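You operate a simulated robot arm through the tools that you are given. There is no shell and no other tool.

The job below is to be done with a simulated robot arm. You get a single attempt, and the scene is never put back.

JOB
Restock the skid table from the orange parts tray.
Fine: both spacer bars out on to the table, bare film core off the paper post and into the tray where the bars lay, kraft paper roll on the post up to its stop.

The check looks at the end state, three seconds after you hand in, the way a careful person would. Anything else that was tipped, shoved, dropped, spilled or broken makes it a failure.

ROBOT AND FRAMES
A 7-joint arm with a two-finger parallel gripper, fixed in place. Base frame: the origin is at the foot of the arm, x ahead of it, y to its left, z up. Readings come in mm, rad, newtons and seconds.
Its first joint turns from -2.601 to 2.601 rad. Payload 3.43 kg.
The tool frame sits at the grasp point between the pads (the TCP): z along the fingers, y along the line on which they close. The tips reach 30 mm beyond it. Largest opening 94 mm; finger width 28, thickness 10; the body of the gripper, 50 by 96 mm, starts 55 mm behind the TCP.
Orientation is told as [roll, pitch, yaw] about the base's x, y, z axes, in that order, counted from this pose: with the fingers straight down and closing along the base's y, the tool's x points along the base's -x, its y along +y and its z along -z.

CONTROLS
- The arm moves only by the tool jog_arm. Its arguments are lists of equal length, an entry for each row: "dp": the shift along the base's x, y, z in units of 25 mm (1.0 is 25 mm), a list of three; "dr": the turn, a rotation vector about the base's x, y, z in units of 6 degrees (1.0 is 6 degrees), a list of three. In form: {"dp": [[tx, ty, tz], ...], "dr": [[wx, wy, wz], ...]}. A call has 1 to 20 rows; each row shifts and turns the commanded pose from where the row before left it. "fingers" is the gripper command, from -1 (fully open) to 1 (shut), values between in proportion, set as the call begins (left out, the last holds). A call with a number of a shift or a turn outside -1 to 1 is refused whole. Each row takes 0.2 s and may step no farther than 50 mm and 0.15 rad from the row before; otherwise, or with a gripper value out of range, the whole call is refused. Where a pose cannot be reached the arm comes as near as it can. A force on the tool above 40 N (or 10 N above the force at the start of the call, whichever is more), or a blocked arm, ends the call early, and 0.2 s more pass. The fingers move at their own pace (about 45 mm/s each) and stop on an object; they squeeze with about 38 N. The grip force told is the motor's: it shows also when the fingers shut on nothing. Time passes only in rows, and 0.2 s behind the last, so rows that do not move let the fingers close. It gives the time, the measured TCP pose, the force on the tool (base axes), the opening and the grip force at its end, in the units of the frame above (readings bear some noise), with the torque about the TCP (base axes, N m) and any sound that the robot's microphone picked up.
- Cameras (640 x 400 px; columns grow to the right, rows downward): "scene" is fixed at [49.1, -650.1, 1352.8]; the picture's right is [0.82, -0.58, 0.00], its down [-0.20, -0.28, -0.94] and it looks along [0.54, 0.77, -0.34] (base axes); focal length 313 px, centre (320, 200). "wrist" rides on the gripper at [76, 14, -102] in the tool frame; the picture's right is [-0.18, 0.98, 0.00], its down [-0.75, -0.14, -0.64] and it looks along [-0.63, -0.12, 0.77] (tool axes); focal length 243 px, centre (320, 200). There is no depth. A picture from a camera that has moved, and an enlarged one, comes with that camera's place and axes in the base frame and with its lens.
- get_image(camera): a new picture of that camera. No time passes.
- enlarge(camera, box): a new picture of the part [left, top, right, bottom] of that camera's present view, enlarged. No time passes.
- finish_job(): hands the job in; it is judged then, once.

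Nothing tells you positions but the pictures and the camera data. Unless the task says otherwise, let go and move clear before handing in.

The tools are called after "Request:" as name(argument=value, ...) on one line, values as JSON. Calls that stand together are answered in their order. jog_arm: Moves the arm, as the interface text tells. Its arguments: {"type":"object","properties":{"dp":{"type":"array"},"dr":{"type":"array"},"fingers":{"type":"number"}},"required":["dp","dr"]} The other tools are called the same way: get_image (camera) takes a picture; enlarge (camera, box) takes an enlarged picture of a part of a camera's view; finish_job () hands the job in.

At the start:

```text
time: 0.0
position: [802.2, 578.7, 1226.7]
tool_rot: [-0.001, -0.001, -0.001]
force: [0.0, 0.6, -0.4]
moment: [-0.04, -0.03, -0.04]
finger_gap: 94.0
grasp_force: 0.3
```

scene: 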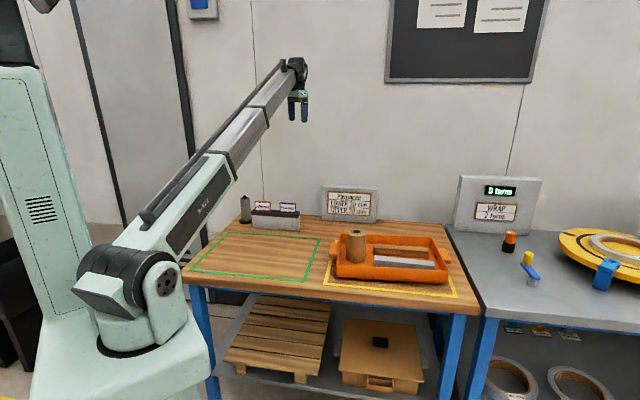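
wrist: 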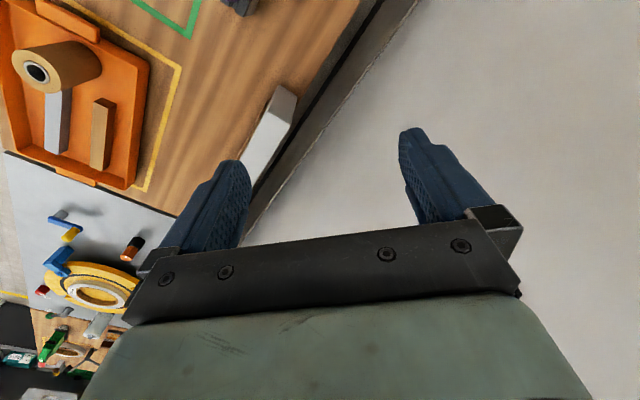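

I see a wooden table with an orange tray (kraft roll, two bars) and some signs and holders at the back of the table. I'll look closer before moving.

Request:
enlarge(camera="scene", box=[310, 180, 470, 310])

Request:
enlarge(camera="scene", box=[180, 170, 340, 300])

Request:
enlarge(camera="scene", box=[440, 160, 640, 300])

Request:
enlarge(camera="wrist", box=[0, 0, 300, 200])

Request:
enlarge(camera="wrist", box=[0, 180, 200, 400])

```text
3.08 times, centred on (390, 245) of scene
camera zoom: at [49.1, -650.1, 1352.8], right [0.82, -0.58, 0.0], down [-0.2, -0.28, -0.94], along [0.54, 0.77, -0.34], focal length 963 px, centre (105, 62)
```

zoom: 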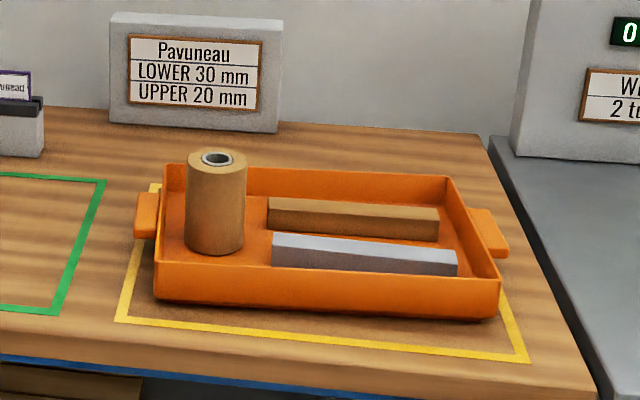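

```text
3.08 times, centred on (260, 235) of scene
camera zoom: at [49.1, -650.1, 1352.8], right [0.82, -0.58, 0.0], down [-0.2, -0.28, -0.94], along [0.54, 0.77, -0.34], focal length 963 px, centre (505, 92)
```

zoom: 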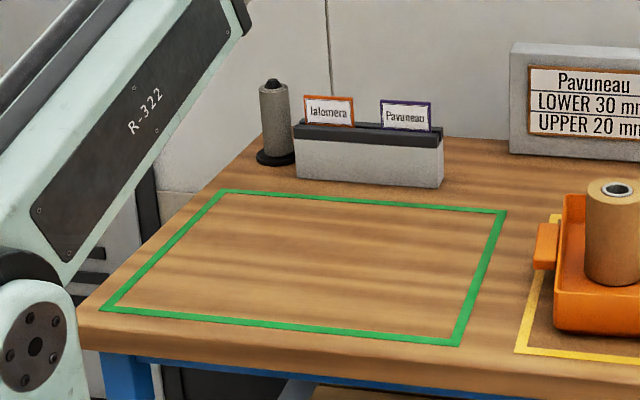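

```text
2.86 times, centred on (540, 230) of scene
camera zoom: at [49.1, -650.1, 1352.8], right [0.82, -0.58, 0.0], down [-0.2, -0.28, -0.94], along [0.54, 0.77, -0.34], focal length 894 px, centre (-309, 114)
```

zoom: 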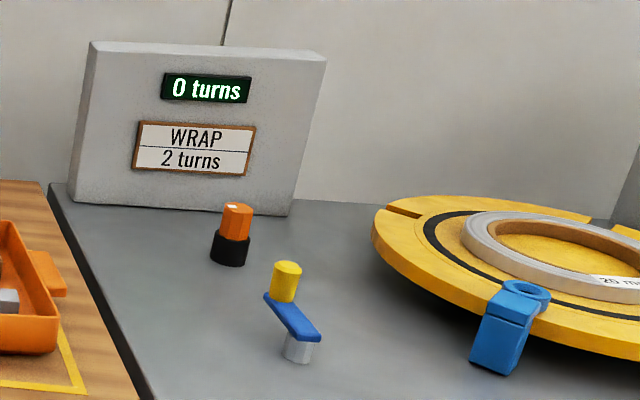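

```text
2.00 times, centred on (150, 100) of wrist
camera zoom: at [724.6, 592.5, 1329.7], right [0.18, 0.98, 0.0], down [0.75, -0.14, 0.64], along [0.63, -0.12, -0.77], focal length 485 px, centre (660, 400)
```

zoom: 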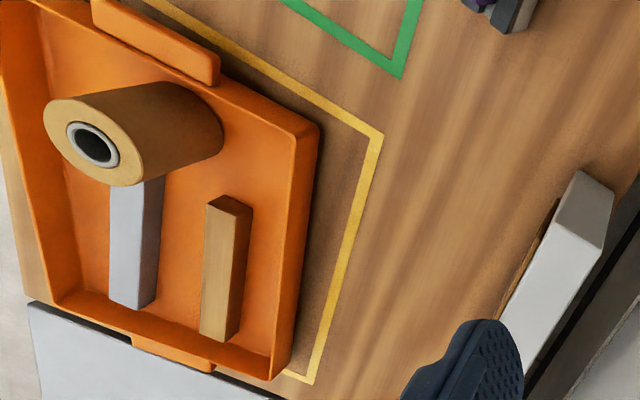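

```text
1.82 times, centred on (100, 290) of wrist
camera zoom: at [724.6, 592.5, 1329.7], right [0.18, 0.98, 0.0], down [0.75, -0.14, 0.64], along [0.63, -0.12, -0.77], focal length 441 px, centre (720, 36)
```

zoom: 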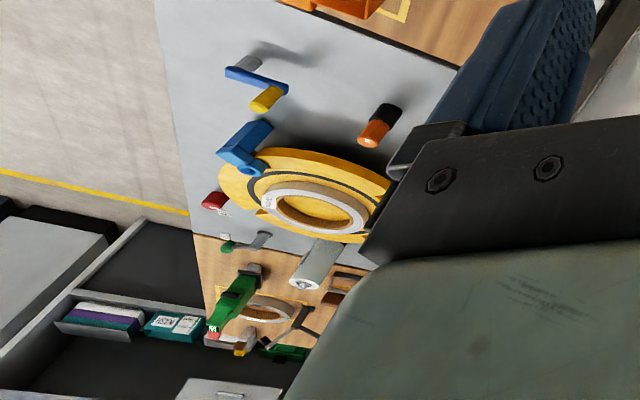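

The table is turned about 45° to the base. The tray (kraft roll plus two bars) is near (800, 50). A grey core stands on a black post near (544, 674), next to the card holder. I'll move high above the tray, turning the gripper to line up with the table, to get a closer look.

Request:
jog_arm(dp=[[0, -1, -0.25], [0, -1, -0.25], [0, -1, -0.25], [0, -1, -0.25], [0, -1, -0.25], [0, -1, -0.25], [0, -1, -0.25], [0, -1, -0.25], [0, -1, -0.25], [0, -1, -0.25], [0, -1, -0.25], [0, -1, -0.25], [0, -1, -0.25], [0, -1, -0.25], [0, -1, -0.25], [0, -1, -0.25], [0, -1, -0.25], [0, -1, -0.25], [0, -1, -0.25], [0, -1, -0.25]], dr=[[0, 0, -0.375], [0, 0, -0.375], [0, 0, -0.375], [0, 0, -0.375], [0, 0, -0.375], [0, 0, -0.375], [0, 0, -0.375], [0, 0, -0.375], [0, 0, -0.375], [0, 0, -0.375], [0, 0, -0.375], [0, 0, -0.375], [0, 0, -0.375], [0, 0, -0.375], [0, 0, -0.375], [0, 0, -0.375], [0, 0, -0.375], [0, 0, -0.375], [0, 0, -0.375], [0, 0, -0.375]], fingers=-1)

```text
time: 4.2
position: [800.3, 78.8, 1102.8]
tool_rot: [0.0, 0.0, -0.786]
force: [-0.7, 0.2, 0.6]
moment: [0.02, 0.01, 0.0]
finger_gap: 93.9
grasp_force: 0.1
```

The arm is now over the tray with the gripper at yaw -45°. I'll take pictures to locate the items.

Request:
get_image(camera="wrist")

Request:
get_image(camera="scene")

Request:
enlarge(camera="wrist", box=[160, 0, 480, 200])

```text
taken
camera wrist: at [756.4, 143.8, 1206.0], right [0.83, 0.56, 0.0], down [0.43, -0.63, 0.64], along [0.36, -0.53, -0.77], focal length 243 px, centre (320, 200)
```

wrist: 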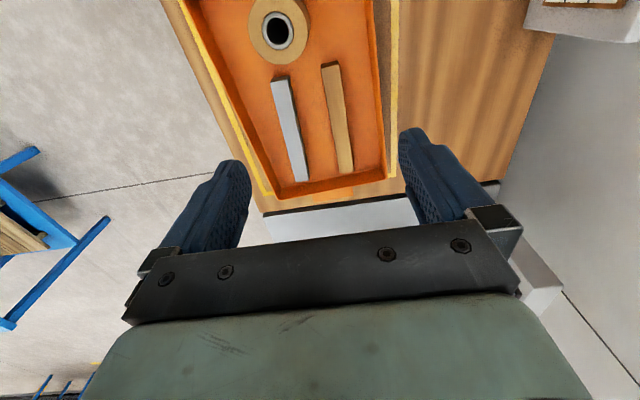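

```text
taken
```

scene: 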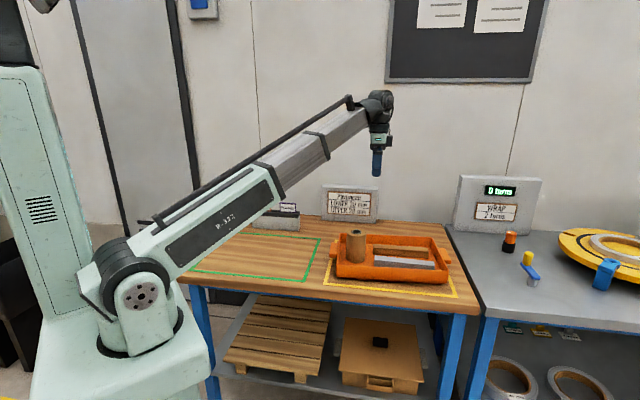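

```text
2.00 times, centred on (320, 100) of wrist
camera zoom: at [756.4, 143.8, 1206.0], right [0.83, 0.56, 0.0], down [0.43, -0.63, 0.64], along [0.36, -0.53, -0.77], focal length 485 px, centre (320, 400)
```

zoom: 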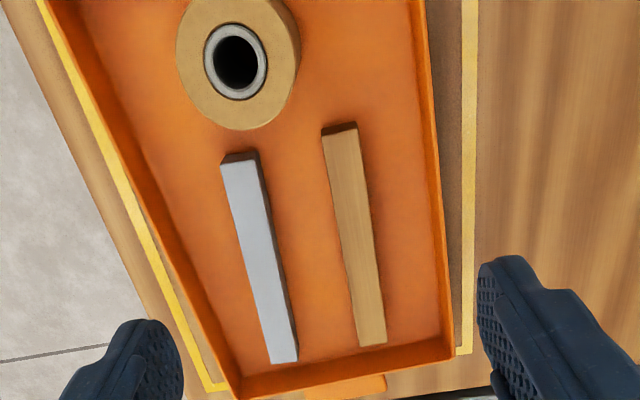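

The wrist view shows both bars lying along the table's long direction, about 200 mm long and 28 mm wide, with the roll at the near end of the tray. I'll go lower for a second view to fix their heights.

Request:
jog_arm(dp=[[0.14, -0.33, -1], [0.14, -0.33, -1], [0.14, -0.33, -1], [0.14, -0.33, -1], [0.14, -0.33, -1], [0.14, -0.33, -1]], dr=[[0, 0, 0], [0, 0, 0], [0, 0, 0], [0, 0, 0], [0, 0, 0], [0, 0, 0]])

Request:
get_image(camera="wrist")

Request:
enlarge(camera="wrist", box=[160, 0, 480, 200])

Request:
enlarge(camera="scene", box=[320, 220, 460, 300])

```text
time: 5.6
position: [823.0, 27.5, 954.1]
tool_rot: [-0.001, 0.0, -0.786]
force: [0.0, -0.5, -0.7]
moment: [0.01, 0.01, 0.0]
finger_gap: 93.9
grasp_force: 0.1
```

```text
taken
camera wrist: at [778.4, 92.2, 1056.3], right [0.83, 0.56, 0.0], down [0.43, -0.63, 0.64], along [0.36, -0.53, -0.77], focal length 243 px, centre (320, 200)
```

wrist: 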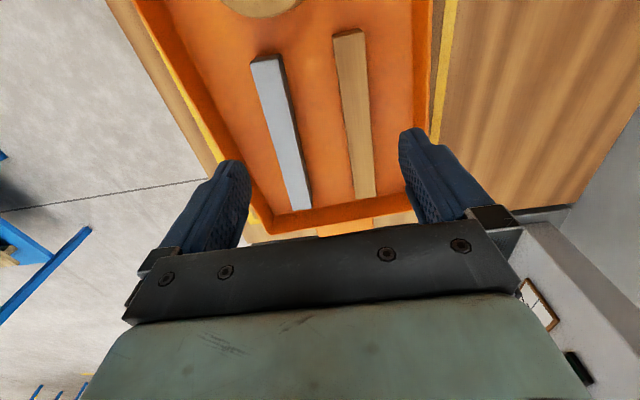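

```text
2.00 times, centred on (320, 100) of wrist
camera zoom: at [778.4, 92.2, 1056.3], right [0.83, 0.56, 0.0], down [0.43, -0.63, 0.64], along [0.36, -0.53, -0.77], focal length 485 px, centre (320, 400)
```

zoom: 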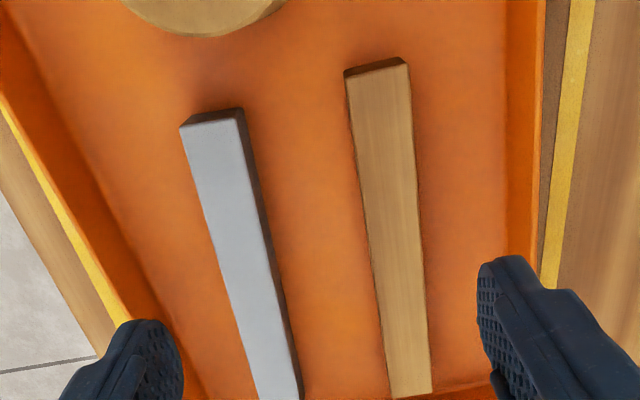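

```text
4.57 times, centred on (390, 260) of scene
camera zoom: at [49.1, -650.1, 1352.8], right [0.82, -0.58, 0.0], down [-0.2, -0.28, -0.94], along [0.54, 0.77, -0.34], focal length 1431 px, centre (0, -74)
```

zoom: 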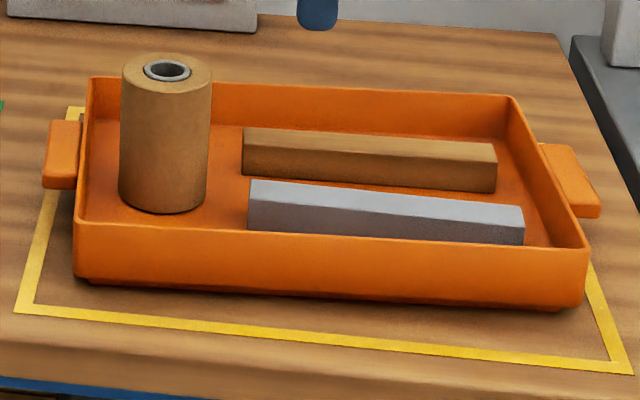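

From several views together I get table top ≈ 740, tray floor ≈ 756 and bar tops ≈ 780. The kraft bar is centred near (889, 14), and the grey bar near (829, -53). I'll hover over the kraft bar with the fingers partly open.

Request:
jog_arm(dp=[[0.66, -0.139, -0.94], [0.66, -0.139, -0.94], [0.66, -0.139, -0.94], [0.66, -0.139, -0.94], [0, 0, 0]], dr=[[0, 0, 0.042], [0, 0, 0.042], [0, 0, 0.042], [0, 0, 0.042], [0, 0, 0]], fingers=-0.1)

Request:
get_image(camera="wrist")

Request:
enlarge(camera="wrist", box=[220, 60, 420, 260])

Request:
enlarge(camera="scene", box=[330, 180, 460, 300])

```text
time: 6.8
position: [888.5, 13.0, 858.7]
tool_rot: [-0.001, 0.001, -0.768]
force: [0.0, 0.6, 0.0]
moment: [-0.01, 0.04, -0.03]
finger_gap: 51.8
grasp_force: 0.1
```

```text
taken
camera wrist: at [842.6, 77.7, 961.1], right [0.81, 0.58, 0.0], down [0.44, -0.62, 0.64], along [0.37, -0.52, -0.77], focal length 243 px, centre (320, 200)
```

wrist: 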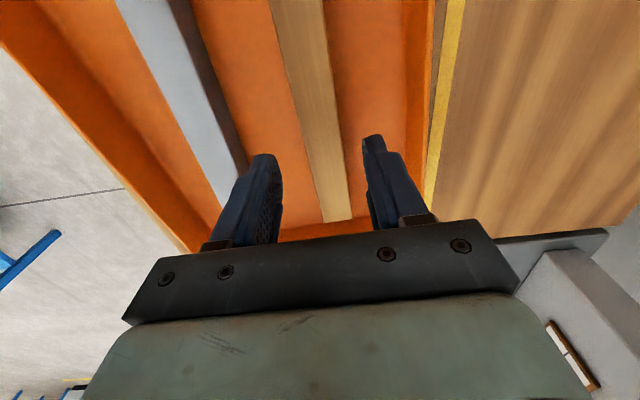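

```text
2.00 times, centred on (320, 160) of wrist
camera zoom: at [842.6, 77.7, 961.1], right [0.81, 0.58, 0.0], down [0.44, -0.62, 0.64], along [0.37, -0.52, -0.77], focal length 485 px, centre (320, 280)
```

zoom: 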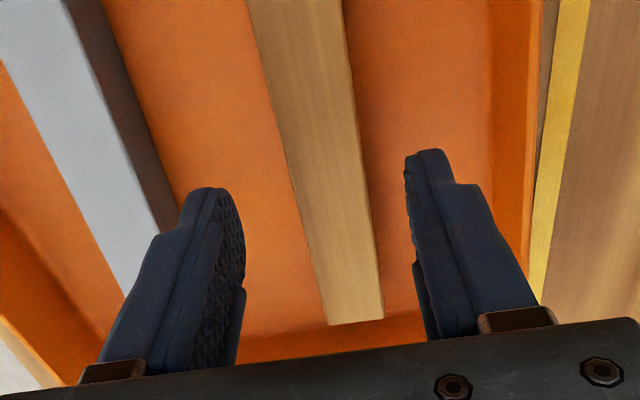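

```text
3.33 times, centred on (395, 240) of scene
camera zoom: at [49.1, -650.1, 1352.8], right [0.82, -0.58, 0.0], down [-0.2, -0.28, -0.94], along [0.54, 0.77, -0.34], focal length 1044 px, centre (70, 67)
```

zoom: 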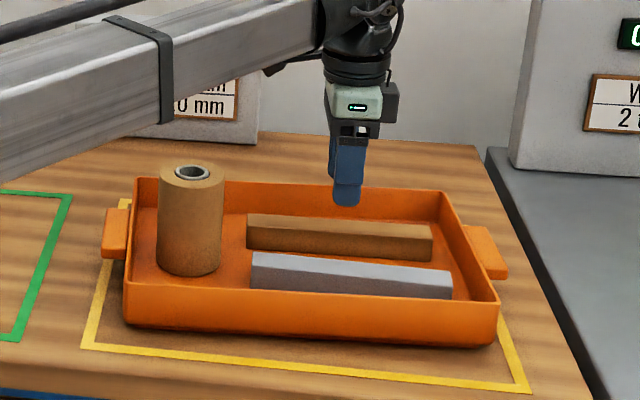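

The wrist view shows the bar centred between the fingers. I'll descend with slow final steps and watch the force.

Request:
jog_arm(dp=[[0, 0, -0.6], [0, 0, -0.6], [0, 0, -0.6], [0, 0, -0.6], [0, 0, -0.12], [0, 0, -0.12], [0, 0, 0]], dr=[[0, 0, 0], [0, 0, 0], [0, 0, 0], [0, 0, 0], [0, 0, 0], [0, 0, 0], [0, 0, 0]])

Request:
enlarge(camera="wrist", box=[220, 60, 420, 260])

Request:
enlarge(camera="scene", box=[350, 210, 450, 280])

```text
time: 8.4
position: [888.5, 13.9, 793.6]
tool_rot: [0.001, 0.0, -0.767]
force: [-0.3, 0.4, 0.6]
moment: [0.0, -0.01, 0.0]
finger_gap: 51.8
grasp_force: 0.1
```

```text
2.00 times, centred on (320, 160) of wrist
camera zoom: at [843.4, 78.5, 895.6], right [0.82, 0.58, 0.0], down [0.44, -0.62, 0.64], along [0.37, -0.52, -0.77], focal length 485 px, centre (320, 280)
```

zoom: 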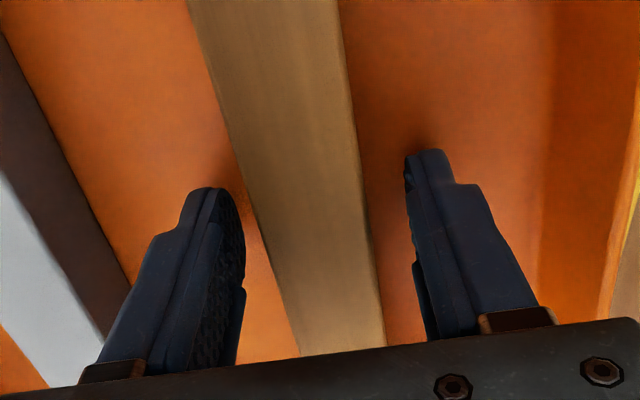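

```text
5.71 times, centred on (400, 245) of scene
camera zoom: at [49.1, -650.1, 1352.8], right [0.82, -0.58, 0.0], down [-0.2, -0.28, -0.94], along [0.54, 0.77, -0.34], focal length 1789 px, centre (-137, -57)
```

zoom: 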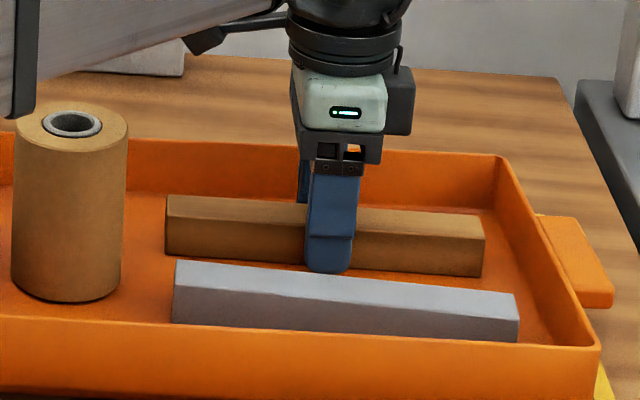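

The fingers straddle the kraft bar near the tray floor. I'll close on it.

Request:
jog_arm(dp=[[0, 0, 0], [0, 0, 0], [0, 0, 0], [0, 0, 0], [0, 0, 0]], dr=[[0, 0, 0], [0, 0, 0], [0, 0, 0], [0, 0, 0], [0, 0, 0]], fingers=1)

Request:
enlarge(camera="scene", box=[350, 210, 450, 280])

```text
time: 9.6
position: [889.5, 14.6, 793.5]
tool_rot: [0.0, 0.0, -0.767]
force: [0.2, 0.1, -0.6]
moment: [0.01, 0.02, 0.03]
finger_gap: 29.0
grasp_force: 37.9
```

```text
5.71 times, centred on (400, 245) of scene
camera zoom: at [49.1, -650.1, 1352.8], right [0.82, -0.58, 0.0], down [-0.2, -0.28, -0.94], along [0.54, 0.77, -0.34], focal length 1789 px, centre (-137, -57)
```

zoom: 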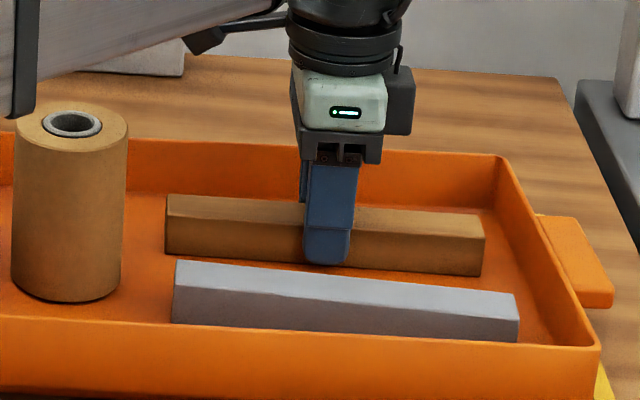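

The kraft bar is gripped (29 mm). I'll lift it clear of the roll and carry it to the open strip behind the two frames (around u=340, v=855 in table axes, base ≈ (845, 364)).

Request:
jog_arm(dp=[[0, 0, 0.3], [0, 0, 0.6], [0, 0, 0.8], [0, 0, 1], [0, 0, 1], [0, 0, 1], [0, 0, 1], [0, 0, 0.3], [0, 0, 0]], dr=[[0, 0, 0], [0, 0, 0], [0, 0, 0], [0, 0, 0], [0, 0, 0], [0, 0, 0], [0, 0, 0], [0, 0, 0], [0, 0, 0]])

Request:
enlarge(camera="scene", box=[330, 180, 460, 300])

```text
time: 11.6
position: [888.6, 14.1, 943.8]
tool_rot: [-0.001, 0.0, -0.768]
force: [-0.1, -1.0, -1.6]
moment: [-0.01, -0.01, -0.01]
finger_gap: 29.4
grasp_force: 37.3
```

```text
3.33 times, centred on (395, 240) of scene
camera zoom: at [49.1, -650.1, 1352.8], right [0.82, -0.58, 0.0], down [-0.2, -0.28, -0.94], along [0.54, 0.77, -0.34], focal length 1044 px, centre (70, 67)
```

zoom: 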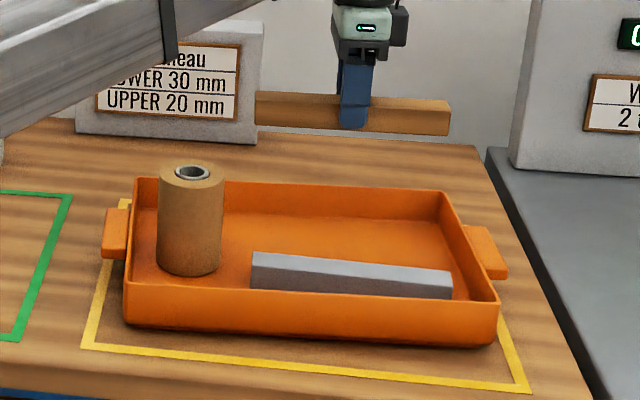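

The bar is held level. I'll transfer it to the back strip.

Request:
jog_arm(dp=[[-0.127, 0.5, 0], [-0.127, 1, 0], [-0.127, 1, 0], [-0.127, 1, 0], [-0.127, 1, 0], [-0.127, 1, 0], [-0.127, 1, 0], [-0.127, 1, 0], [-0.127, 1, 0], [-0.127, 1, 0], [-0.127, 1, 0], [-0.127, 1, 0], [-0.127, 1, 0], [-0.127, 1, 0], [0, 0.5, 0], [0, 0, 0]], dr=[[0, 0, -0.0125], [0, 0, -0.0125], [0, 0, -0.0125], [0, 0, -0.0125], [0, 0, -0.0125], [0, 0, -0.0125], [0, 0, -0.0125], [0, 0, -0.0125], [0, 0, -0.0125], [0, 0, -0.0125], [0, 0, -0.0125], [0, 0, -0.0125], [0, 0, -0.0125], [0, 0, -0.0125], [0, 0, 0], [0, 0, 0]])

Request:
get_image(camera="scene")

Request:
get_image(camera="wrist")

Request:
enlarge(camera="scene", box=[230, 150, 390, 260])

```text
time: 15.0
position: [843.9, 364.8, 942.8]
tool_rot: [0.0, 0.001, -0.788]
force: [-0.1, -0.2, -0.7]
moment: [0.0, -0.01, 0.02]
finger_gap: 29.2
grasp_force: 37.7
```

```text
taken
```

scene: 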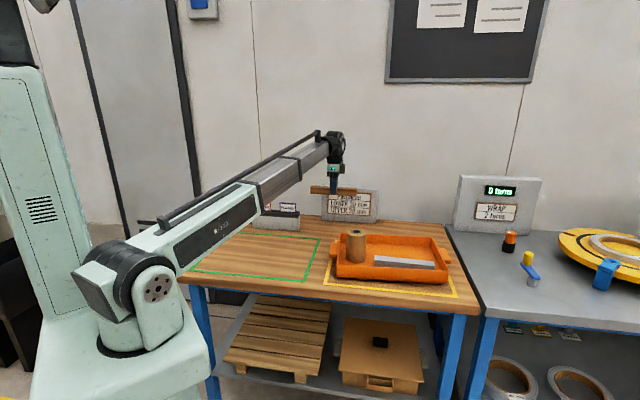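

```text
taken
camera wrist: at [800.1, 429.7, 1045.2], right [0.83, 0.56, 0.0], down [0.43, -0.63, 0.64], along [0.36, -0.53, -0.77], focal length 243 px, centre (320, 200)
```

wrist: 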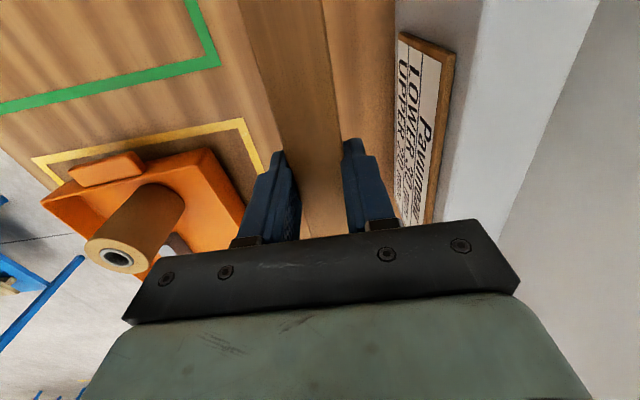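

```text
3.64 times, centred on (310, 205) of scene
camera zoom: at [49.1, -650.1, 1352.8], right [0.82, -0.58, 0.0], down [-0.2, -0.28, -0.94], along [0.54, 0.77, -0.34], focal length 1138 px, centre (356, 182)
```

zoom: 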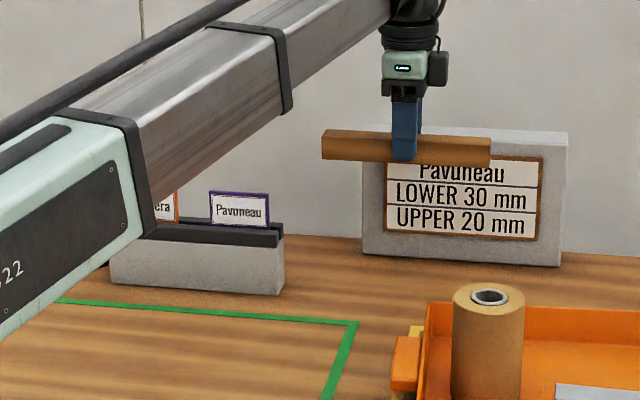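

The position is clear of the sign (about 40 mm of room beyond the gripper body) and of the frames. I'll lower towards the table, slowing near the end.

Request:
jog_arm(dp=[[0, 0, -1], [0, 0, -1], [0, 0, -1], [0, 0, -1], [0, 0, -1], [0, 0, -0.8], [0, 0, -0.3], [0, 0, -0.12], [0, 0, 0]], dr=[[0, 0, 0], [0, 0, 0], [0, 0, 0], [0, 0, 0], [0, 0, 0], [0, 0, 0], [0, 0, 0], [0, 0, 0], [0, 0, 0]])

Request:
enlarge(camera="scene", box=[270, 180, 370, 250])

```text
time: 17.0
position: [844.3, 364.9, 786.3]
tool_rot: [0.001, 0.0, -0.787]
force: [-0.6, 0.4, -1.6]
moment: [0.02, -0.01, 0.02]
finger_gap: 29.1
grasp_force: 38.0
```

```text
5.71 times, centred on (320, 215) of scene
camera zoom: at [49.1, -650.1, 1352.8], right [0.82, -0.58, 0.0], down [-0.2, -0.28, -0.94], along [0.54, 0.77, -0.34], focal length 1789 px, centre (320, 114)
```

zoom: 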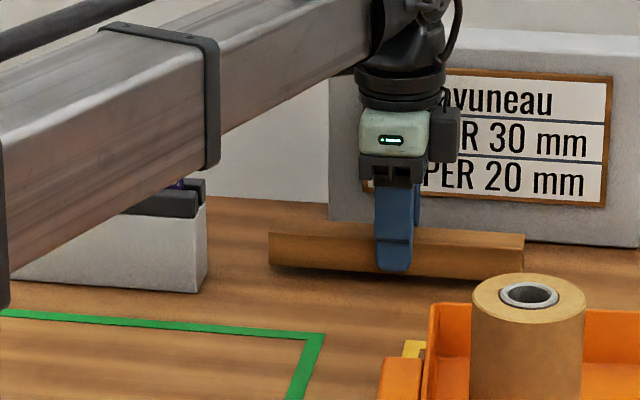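

The bar is hovering a few millimetres above the table. I'll step down gently until contact.

Request:
jog_arm(dp=[[0, 0, -0.1], [0, 0, -0.08], [0, 0, -0.06], [0, 0, -0.06], [0, 0, 0]], dr=[[0, 0, 0], [0, 0, 0], [0, 0, 0], [0, 0, 0], [0, 0, 0]])

Request:
enlarge(camera="scene", box=[290, 200, 350, 240])

```text
time: 18.2
position: [844.2, 364.8, 780.8]
tool_rot: [-0.001, 0.001, -0.789]
force: [-0.3, 0.5, -1.9]
moment: [0.01, 0.0, -0.01]
finger_gap: 29.2
grasp_force: 38.0
```

```text
10.00 times, centred on (320, 220) of scene
camera zoom: at [49.1, -650.1, 1352.8], right [0.82, -0.58, 0.0], down [-0.2, -0.28, -0.94], along [0.54, 0.77, -0.34], focal length 3130 px, centre (320, 0)
```

zoom: 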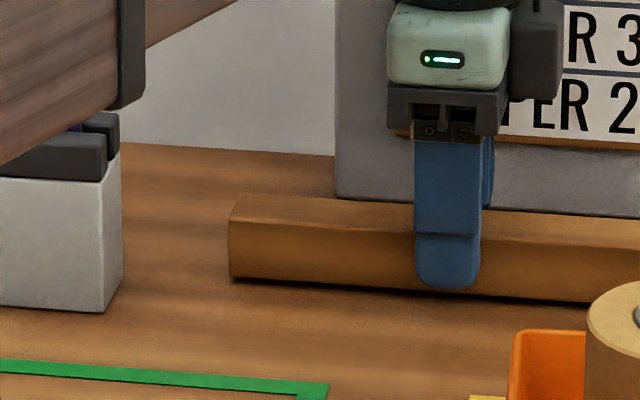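

Request:
jog_arm(dp=[[0, 0, -0.06], [0, 0, -0.06], [0, 0, 0]], dr=[[0, 0, 0], [0, 0, 0], [0, 0, 0]])

Request:
enlarge(camera="scene", box=[290, 200, 350, 240])

```text
time: 19.0
position: [842.6, 363.1, 777.1]
tool_rot: [0.0, -0.001, -0.788]
force: [-0.5, 0.1, -1.1]
moment: [-0.02, -0.01, 0.02]
finger_gap: 29.1
grasp_force: 38.1
```

```text
10.00 times, centred on (320, 220) of scene
camera zoom: at [49.1, -650.1, 1352.8], right [0.82, -0.58, 0.0], down [-0.2, -0.28, -0.94], along [0.54, 0.77, -0.34], focal length 3130 px, centre (320, 0)
```

zoom: 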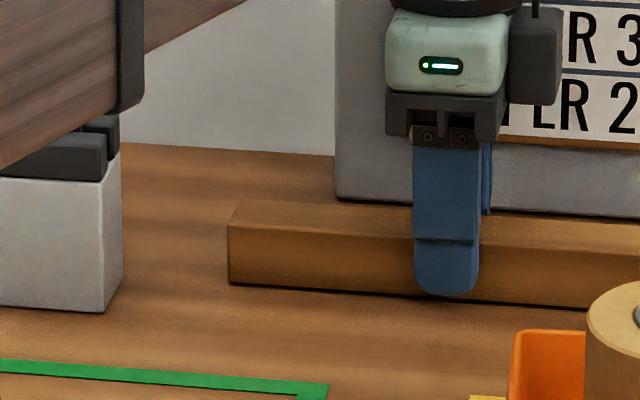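

Request:
jog_arm(dp=[[0, 0, -0.05], [0, 0, -0.05], [0, 0, 0]], dr=[[0, 0, 0], [0, 0, 0], [0, 0, 0]])

Request:
enlarge(camera="scene", box=[290, 200, 350, 240])

```text
time: 19.8
position: [842.9, 365.1, 776.0]
tool_rot: [-0.001, 0.001, -0.787]
force: [-0.2, 1.6, 11.1]
moment: [0.02, 0.06, 0.0]
finger_gap: 29.4
grasp_force: 38.4
```

```text
10.00 times, centred on (320, 220) of scene
camera zoom: at [49.1, -650.1, 1352.8], right [0.82, -0.58, 0.0], down [-0.2, -0.28, -0.94], along [0.54, 0.77, -0.34], focal length 3130 px, centre (320, 0)
```

zoom: 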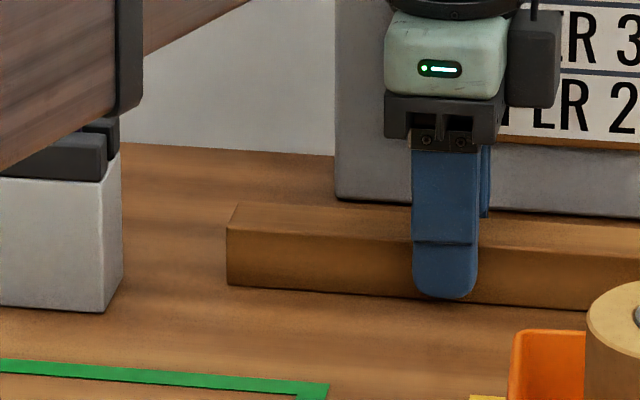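

The bar is on the table (11 N contact). I'll release it and rise.

Request:
jog_arm(dp=[[0, 0, 0], [0, 0, 0], [0, 0, 0], [0, 0, 0]], dr=[[0, 0, 0], [0, 0, 0], [0, 0, 0], [0, 0, 0]], fingers=-0.1)

Request:
jog_arm(dp=[[0, 0, 0.3], [0, 0, 0.7], [0, 0, 1], [0, 0, 1], [0, 0, 1], [0, 0, 1], [0, 0, 1], [0, 0, 0.5], [0, 0, 0]], dr=[[0, 0, 0], [0, 0, 0], [0, 0, 0], [0, 0, 0], [0, 0, 0], [0, 0, 0], [0, 0, 0], [0, 0, 0], [0, 0, 0]])

Request:
enlarge(camera="scene", box=[230, 170, 470, 300])

Request:
get_image(camera="wrist")

```text
time: 20.8
position: [842.3, 365.3, 775.4]
tool_rot: [0.001, 0.0, -0.787]
force: [0.4, 0.5, -1.0]
moment: [-0.02, -0.03, -0.02]
finger_gap: 51.9
grasp_force: 0.1
```

```text
time: 22.8
position: [842.7, 364.6, 937.8]
tool_rot: [0.0, 0.0, -0.787]
force: [0.4, 0.3, 0.5]
moment: [-0.01, 0.02, 0.02]
finger_gap: 52.0
grasp_force: 0.1
```

```text
2.67 times, centred on (350, 235) of scene
camera zoom: at [49.1, -650.1, 1352.8], right [0.82, -0.58, 0.0], down [-0.2, -0.28, -0.94], along [0.54, 0.77, -0.34], focal length 835 px, centre (240, 107)
```

zoom: 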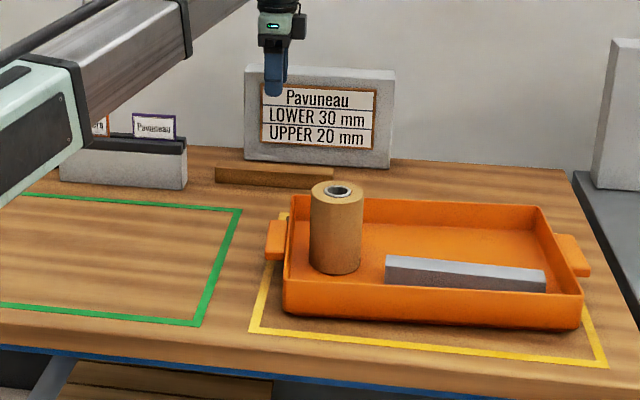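

```text
taken
camera wrist: at [798.9, 429.9, 1040.8], right [0.83, 0.56, 0.0], down [0.43, -0.63, 0.64], along [0.36, -0.53, -0.77], focal length 243 px, centre (320, 200)
```

wrist: 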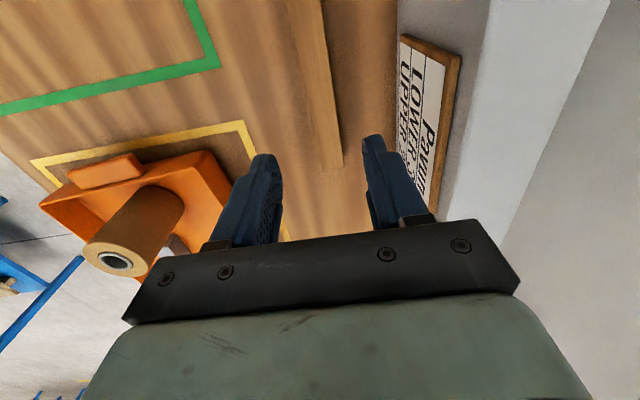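

The kraft bar is lying on the table. Next I'll hover over the grey bar in the tray, centred near (829, -53), turned a further 2.5° to match it.

Request:
jog_arm(dp=[[-0.033, -0.983, 0], [-0.033, -0.983, 0], [-0.033, -0.983, 0], [-0.033, -0.983, 0], [-0.033, -0.983, 0], [-0.033, -0.983, 0], [-0.033, -0.983, 0], [-0.033, -0.983, 0], [-0.033, -0.983, 0], [-0.033, -0.983, 0], [-0.033, -0.983, 0], [-0.033, -0.983, 0], [-0.033, -0.983, -0.6], [-0.033, -0.983, -0.6], [-0.033, -0.983, -0.6], [-0.033, -0.983, -0.6], [-0.033, -0.983, -0.6], [0, 0, 0]], dr=[[0, 0, -0.0245], [0, 0, -0.0245], [0, 0, -0.0245], [0, 0, -0.0245], [0, 0, -0.0245], [0, 0, -0.0245], [0, 0, -0.0245], [0, 0, -0.0245], [0, 0, -0.0245], [0, 0, -0.0245], [0, 0, -0.0245], [0, 0, -0.0245], [0, 0, -0.0245], [0, 0, -0.0245], [0, 0, -0.0245], [0, 0, -0.0245], [0, 0, -0.0245], [0, 0, 0]])

Request:
enlarge(camera="wrist", box=[220, 60, 420, 260])

Request:
get_image(camera="wrist")

```text
time: 26.6
position: [828.9, -55.2, 862.0]
tool_rot: [-0.001, -0.001, -0.832]
force: [-0.3, 0.2, -0.3]
moment: [0.0, 0.0, 0.0]
finger_gap: 51.8
grasp_force: 0.0
```

```text
2.00 times, centred on (320, 160) of wrist
camera zoom: at [788.4, 10.7, 965.3], right [0.85, 0.53, 0.0], down [0.4, -0.65, 0.64], along [0.34, -0.55, -0.77], focal length 485 px, centre (320, 280)
```

zoom: 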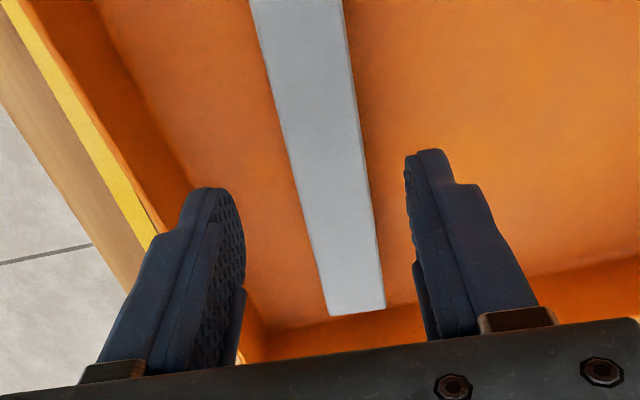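

```text
taken
camera wrist: at [788.4, 10.7, 965.3], right [0.85, 0.53, 0.0], down [0.4, -0.65, 0.64], along [0.34, -0.55, -0.77], focal length 243 px, centre (320, 200)
```

wrist: 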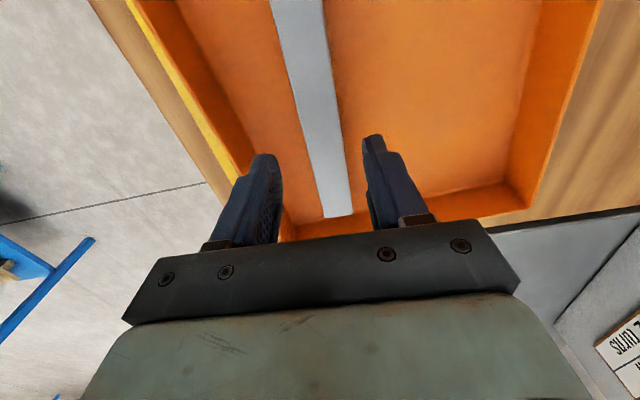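

It's well centred. I'll descend and grip the grey bar.

Request:
jog_arm(dp=[[0, 0, -0.6], [0, 0, -0.6], [0, 0, -0.6], [0, 0, -0.6], [0, 0, -0.12], [0, 0, -0.12], [0, 0, -0.1], [0, 0, 0]], dr=[[0, 0, 0], [0, 0, 0], [0, 0, 0], [0, 0, 0], [0, 0, 0], [0, 0, 0], [0, 0, 0], [0, 0, 0]])

Request:
enlarge(camera="wrist", box=[220, 60, 420, 260])

Request:
enlarge(camera="scene", box=[350, 210, 450, 280])

```text
time: 28.4
position: [828.0, -54.0, 792.2]
tool_rot: [-0.001, 0.001, -0.832]
force: [0.3, -0.5, 0.0]
moment: [0.0, 0.02, 0.02]
finger_gap: 51.6
grasp_force: 0.0
```

```text
2.00 times, centred on (320, 160) of wrist
camera zoom: at [788.2, 12.0, 894.9], right [0.85, 0.53, 0.0], down [0.4, -0.65, 0.64], along [0.34, -0.55, -0.77], focal length 485 px, centre (320, 280)
```

zoom: 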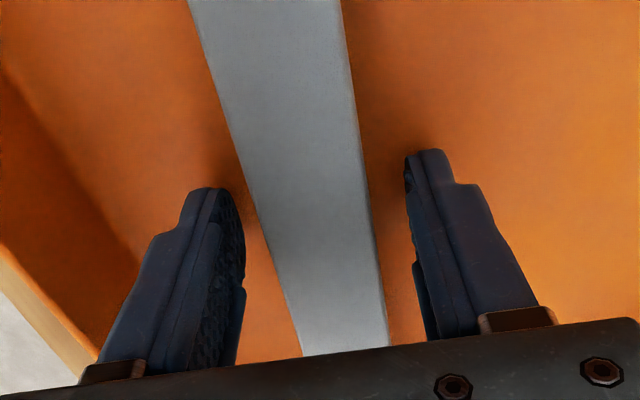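

```text
5.71 times, centred on (400, 245) of scene
camera zoom: at [49.1, -650.1, 1352.8], right [0.82, -0.58, 0.0], down [-0.2, -0.28, -0.94], along [0.54, 0.77, -0.34], focal length 1789 px, centre (-137, -57)
```

zoom: 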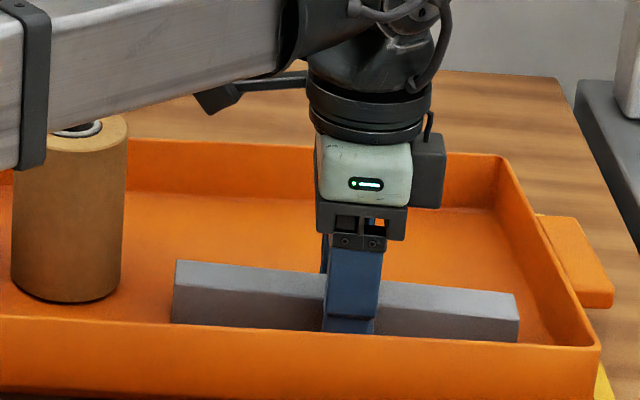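

Request:
jog_arm(dp=[[0, 0, 0], [0, 0, 0], [0, 0, 0], [0, 0, 0], [0, 0, 0]], dr=[[0, 0, 0], [0, 0, 0], [0, 0, 0], [0, 0, 0], [0, 0, 0]], fingers=1)

Request:
jog_arm(dp=[[0, 0, 0.3], [0, 0, 0.6], [0, 0, 0.8], [0, 0, 1], [0, 0, 1], [0, 0, 1], [0, 0, 1], [0, 0, 0.3], [0, 0, 0]], dr=[[0, 0, 0], [0, 0, 0], [0, 0, 0], [0, 0, 0], [0, 0, 0], [0, 0, 0], [0, 0, 0], [0, 0, 0], [0, 0, 0]])

Request:
enlarge(camera="scene", box=[330, 180, 460, 300])

```text
time: 29.6
position: [828.4, -54.0, 792.7]
tool_rot: [0.0, 0.0, -0.833]
force: [-0.4, 0.3, 0.3]
moment: [-0.06, -0.02, 0.05]
finger_gap: 29.3
grasp_force: 38.1
```

```text
time: 31.6
position: [831.6, -54.6, 943.8]
tool_rot: [0.0, 0.0, -0.832]
force: [0.4, -0.2, -0.9]
moment: [0.0, -0.01, -0.02]
finger_gap: 29.4
grasp_force: 38.3
```

```text
3.33 times, centred on (395, 240) of scene
camera zoom: at [49.1, -650.1, 1352.8], right [0.82, -0.58, 0.0], down [-0.2, -0.28, -0.94], along [0.54, 0.77, -0.34], focal length 1044 px, centre (70, 67)
```

zoom: 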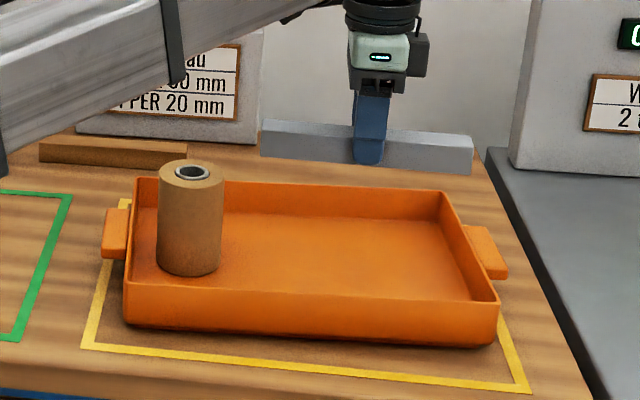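

The grey bar is held. I'll carry it to lie parallel in front of the kraft bar (base ≈ (799, 318)).

Request:
jog_arm(dp=[[-0.087, 0.5, 0], [-0.087, 0.994, 0], [-0.087, 0.994, 0], [-0.087, 0.994, 0], [-0.087, 0.994, 0], [-0.087, 0.994, 0], [-0.087, 0.994, 0], [-0.087, 0.994, 0], [-0.087, 0.994, 0], [-0.087, 0.994, 0], [-0.087, 0.994, 0], [-0.087, 0.994, 0], [-0.087, 0.994, 0], [-0.087, 0.994, 0], [-0.087, 0.994, 0], [0, 0.494, 0], [0, 0, 0]], dr=[[0, 0, 0.03], [0, 0, 0.03], [0, 0, 0.03], [0, 0, 0.03], [0, 0, 0.03], [0, 0, 0.03], [0, 0, 0.03], [0, 0, 0.03], [0, 0, 0.03], [0, 0, 0.03], [0, 0, 0.03], [0, 0, 0.03], [0, 0, 0.03], [0, 0, 0.03], [0, 0, 0.03], [0, 0, 0], [0, 0, 0]])

Request:
get_image(camera="wrist")

Request:
enlarge(camera="scene", box=[230, 150, 390, 260])

```text
time: 35.2
position: [798.5, 321.7, 940.5]
tool_rot: [0.0, 0.0, -0.785]
force: [0.1, 0.1, -2.2]
moment: [0.0, 0.01, 0.01]
finger_gap: 29.2
grasp_force: 38.5
```

```text
taken
camera wrist: at [754.0, 386.5, 1043.3], right [0.83, 0.56, 0.0], down [0.43, -0.63, 0.64], along [0.36, -0.53, -0.77], focal length 243 px, centre (320, 200)
```

wrist: 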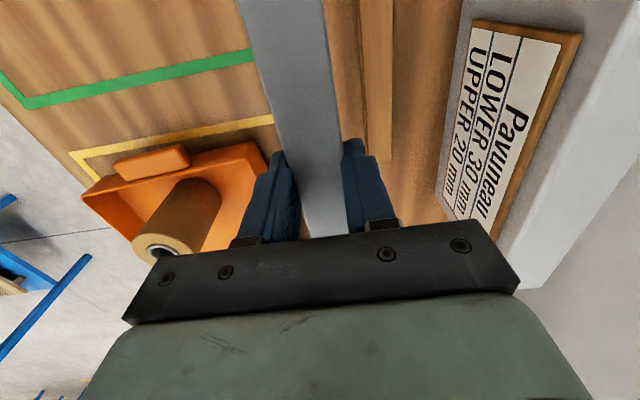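

```text
3.64 times, centred on (310, 205) of scene
camera zoom: at [49.1, -650.1, 1352.8], right [0.82, -0.58, 0.0], down [-0.2, -0.28, -0.94], along [0.54, 0.77, -0.34], focal length 1138 px, centre (356, 182)
```

zoom: 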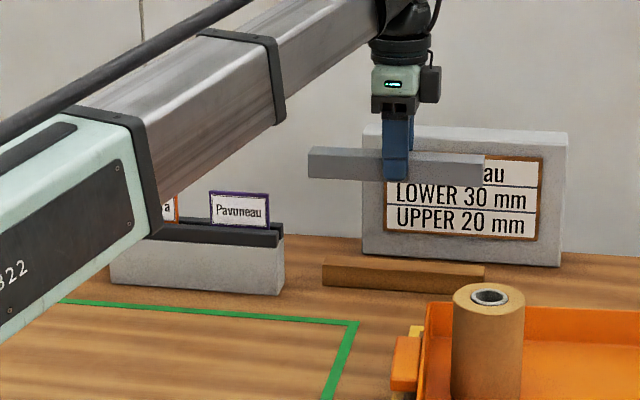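

Request:
jog_arm(dp=[[0, 0, -1], [0, 0, -1], [0, 0, -1], [0, 0, -1], [0, 0, -1], [0, 0, -0.8], [0, 0, -0.3], [0, 0, -0.12], [0, 0, -0.08], [0, 0, 0]], dr=[[0, 0, 0], [0, 0, 0], [0, 0, 0], [0, 0, 0], [0, 0, 0], [0, 0, 0], [0, 0, 0], [0, 0, 0], [0, 0, 0], [0, 0, 0]])

Request:
enlarge(camera="scene", box=[290, 200, 350, 240])

```text
time: 37.4
position: [798.3, 321.1, 786.8]
tool_rot: [0.0, 0.0, -0.786]
force: [0.4, 0.2, -1.5]
moment: [0.01, 0.0, -0.01]
finger_gap: 29.0
grasp_force: 38.4
```

```text
10.00 times, centred on (320, 220) of scene
camera zoom: at [49.1, -650.1, 1352.8], right [0.82, -0.58, 0.0], down [-0.2, -0.28, -0.94], along [0.54, 0.77, -0.34], focal length 3130 px, centre (320, 0)
```

zoom: 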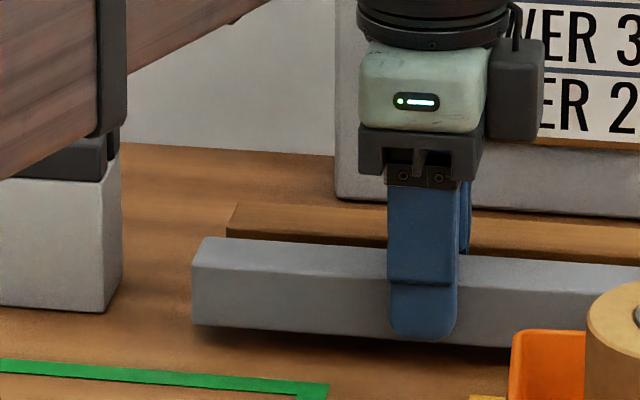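

Request:
jog_arm(dp=[[0, 0, -0.12], [0, 0, -0.08], [0, 0, -0.05], [0, 0, -0.05], [0, 0, 0]], dr=[[0, 0, 0], [0, 0, 0], [0, 0, 0], [0, 0, 0], [0, 0, 0]])

Request:
enlarge(camera="scene", box=[290, 200, 350, 240])

```text
time: 38.6
position: [797.8, 319.4, 778.0]
tool_rot: [0.001, 0.001, -0.785]
force: [0.0, -0.3, -1.1]
moment: [-0.02, -0.01, 0.0]
finger_gap: 29.5
grasp_force: 37.9
```

```text
10.00 times, centred on (320, 220) of scene
camera zoom: at [49.1, -650.1, 1352.8], right [0.82, -0.58, 0.0], down [-0.2, -0.28, -0.94], along [0.54, 0.77, -0.34], focal length 3130 px, centre (320, 0)
```

zoom: 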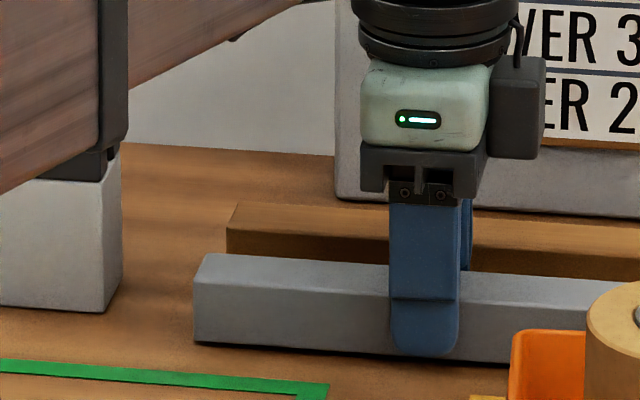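

Request:
jog_arm(dp=[[0, 0, -0.05], [0, 0, -0.05], [0, 0, 0]], dr=[[0, 0, 0], [0, 0, 0], [0, 0, 0]])

```text
time: 39.4
position: [796.4, 319.0, 776.6]
tool_rot: [0.0, -0.001, -0.786]
force: [-0.5, -1.0, -0.7]
moment: [-0.01, 0.01, 0.05]
finger_gap: 28.9
grasp_force: 38.0
```

The grey bar is nearly down and there's no contact force yet. A couple more tiny steps should do it.

Request:
jog_arm(dp=[[0, 0, -0.05], [0, 0, 0]], dr=[[0, 0, 0], [0, 0, 0]])

Request:
enlarge(camera="scene", box=[290, 200, 350, 240])

```text
time: 40.0
position: [796.7, 319.3, 775.9]
tool_rot: [-0.001, 0.0, -0.784]
force: [-0.3, 0.4, -0.1]
moment: [-0.02, -0.01, 0.0]
finger_gap: 29.1
grasp_force: 38.1
```

```text
10.00 times, centred on (320, 220) of scene
camera zoom: at [49.1, -650.1, 1352.8], right [0.82, -0.58, 0.0], down [-0.2, -0.28, -0.94], along [0.54, 0.77, -0.34], focal length 3130 px, centre (320, 0)
```

zoom: 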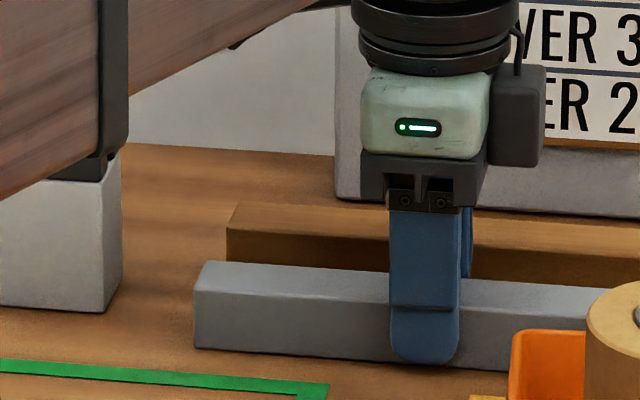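

Request:
jog_arm(dp=[[0, 0, -0.05], [0, 0, 0]], dr=[[0, 0, 0], [0, 0, 0]])

```text
time: 40.6
position: [796.4, 319.5, 774.7]
tool_rot: [0.002, -0.003, -0.785]
force: [2.4, -4.0, 27.0]
moment: [0.32, 0.44, -0.04]
finger_gap: 29.1
grasp_force: 38.3
```

Contact is felt (27 N), so the grey bar is on the table. I'll release with a modest opening and rise.

Request:
jog_arm(dp=[[0, 0, 0.04], [0, 0, 0], [0, 0, 0], [0, 0, 0]], dr=[[0, 0, 0], [0, 0, 0], [0, 0, 0], [0, 0, 0]], fingers=0.05)

Request:
enlarge(camera="scene", box=[290, 200, 350, 240])

Request:
enlarge(camera="wrist", box=[220, 60, 420, 260])

```text
time: 41.6
position: [797.2, 318.5, 775.8]
tool_rot: [0.001, 0.001, -0.785]
force: [0.2, 1.2, -0.3]
moment: [-0.02, 0.01, -0.02]
finger_gap: 44.8
grasp_force: 0.1
```

```text
10.00 times, centred on (320, 220) of scene
camera zoom: at [49.1, -650.1, 1352.8], right [0.82, -0.58, 0.0], down [-0.2, -0.28, -0.94], along [0.54, 0.77, -0.34], focal length 3130 px, centre (320, 0)
```

zoom: 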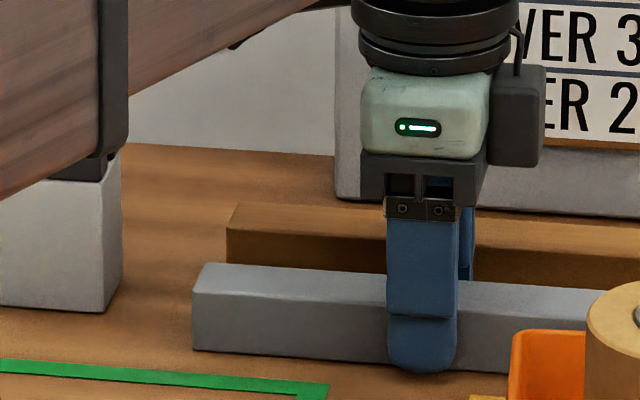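

```text
2.00 times, centred on (320, 160) of wrist
camera zoom: at [752.7, 383.7, 878.0], right [0.82, 0.57, 0.0], down [0.43, -0.63, 0.64], along [0.36, -0.53, -0.77], focal length 485 px, centre (320, 280)
```

zoom: 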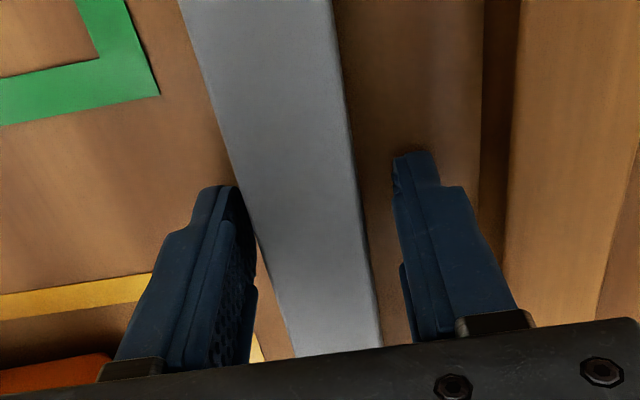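

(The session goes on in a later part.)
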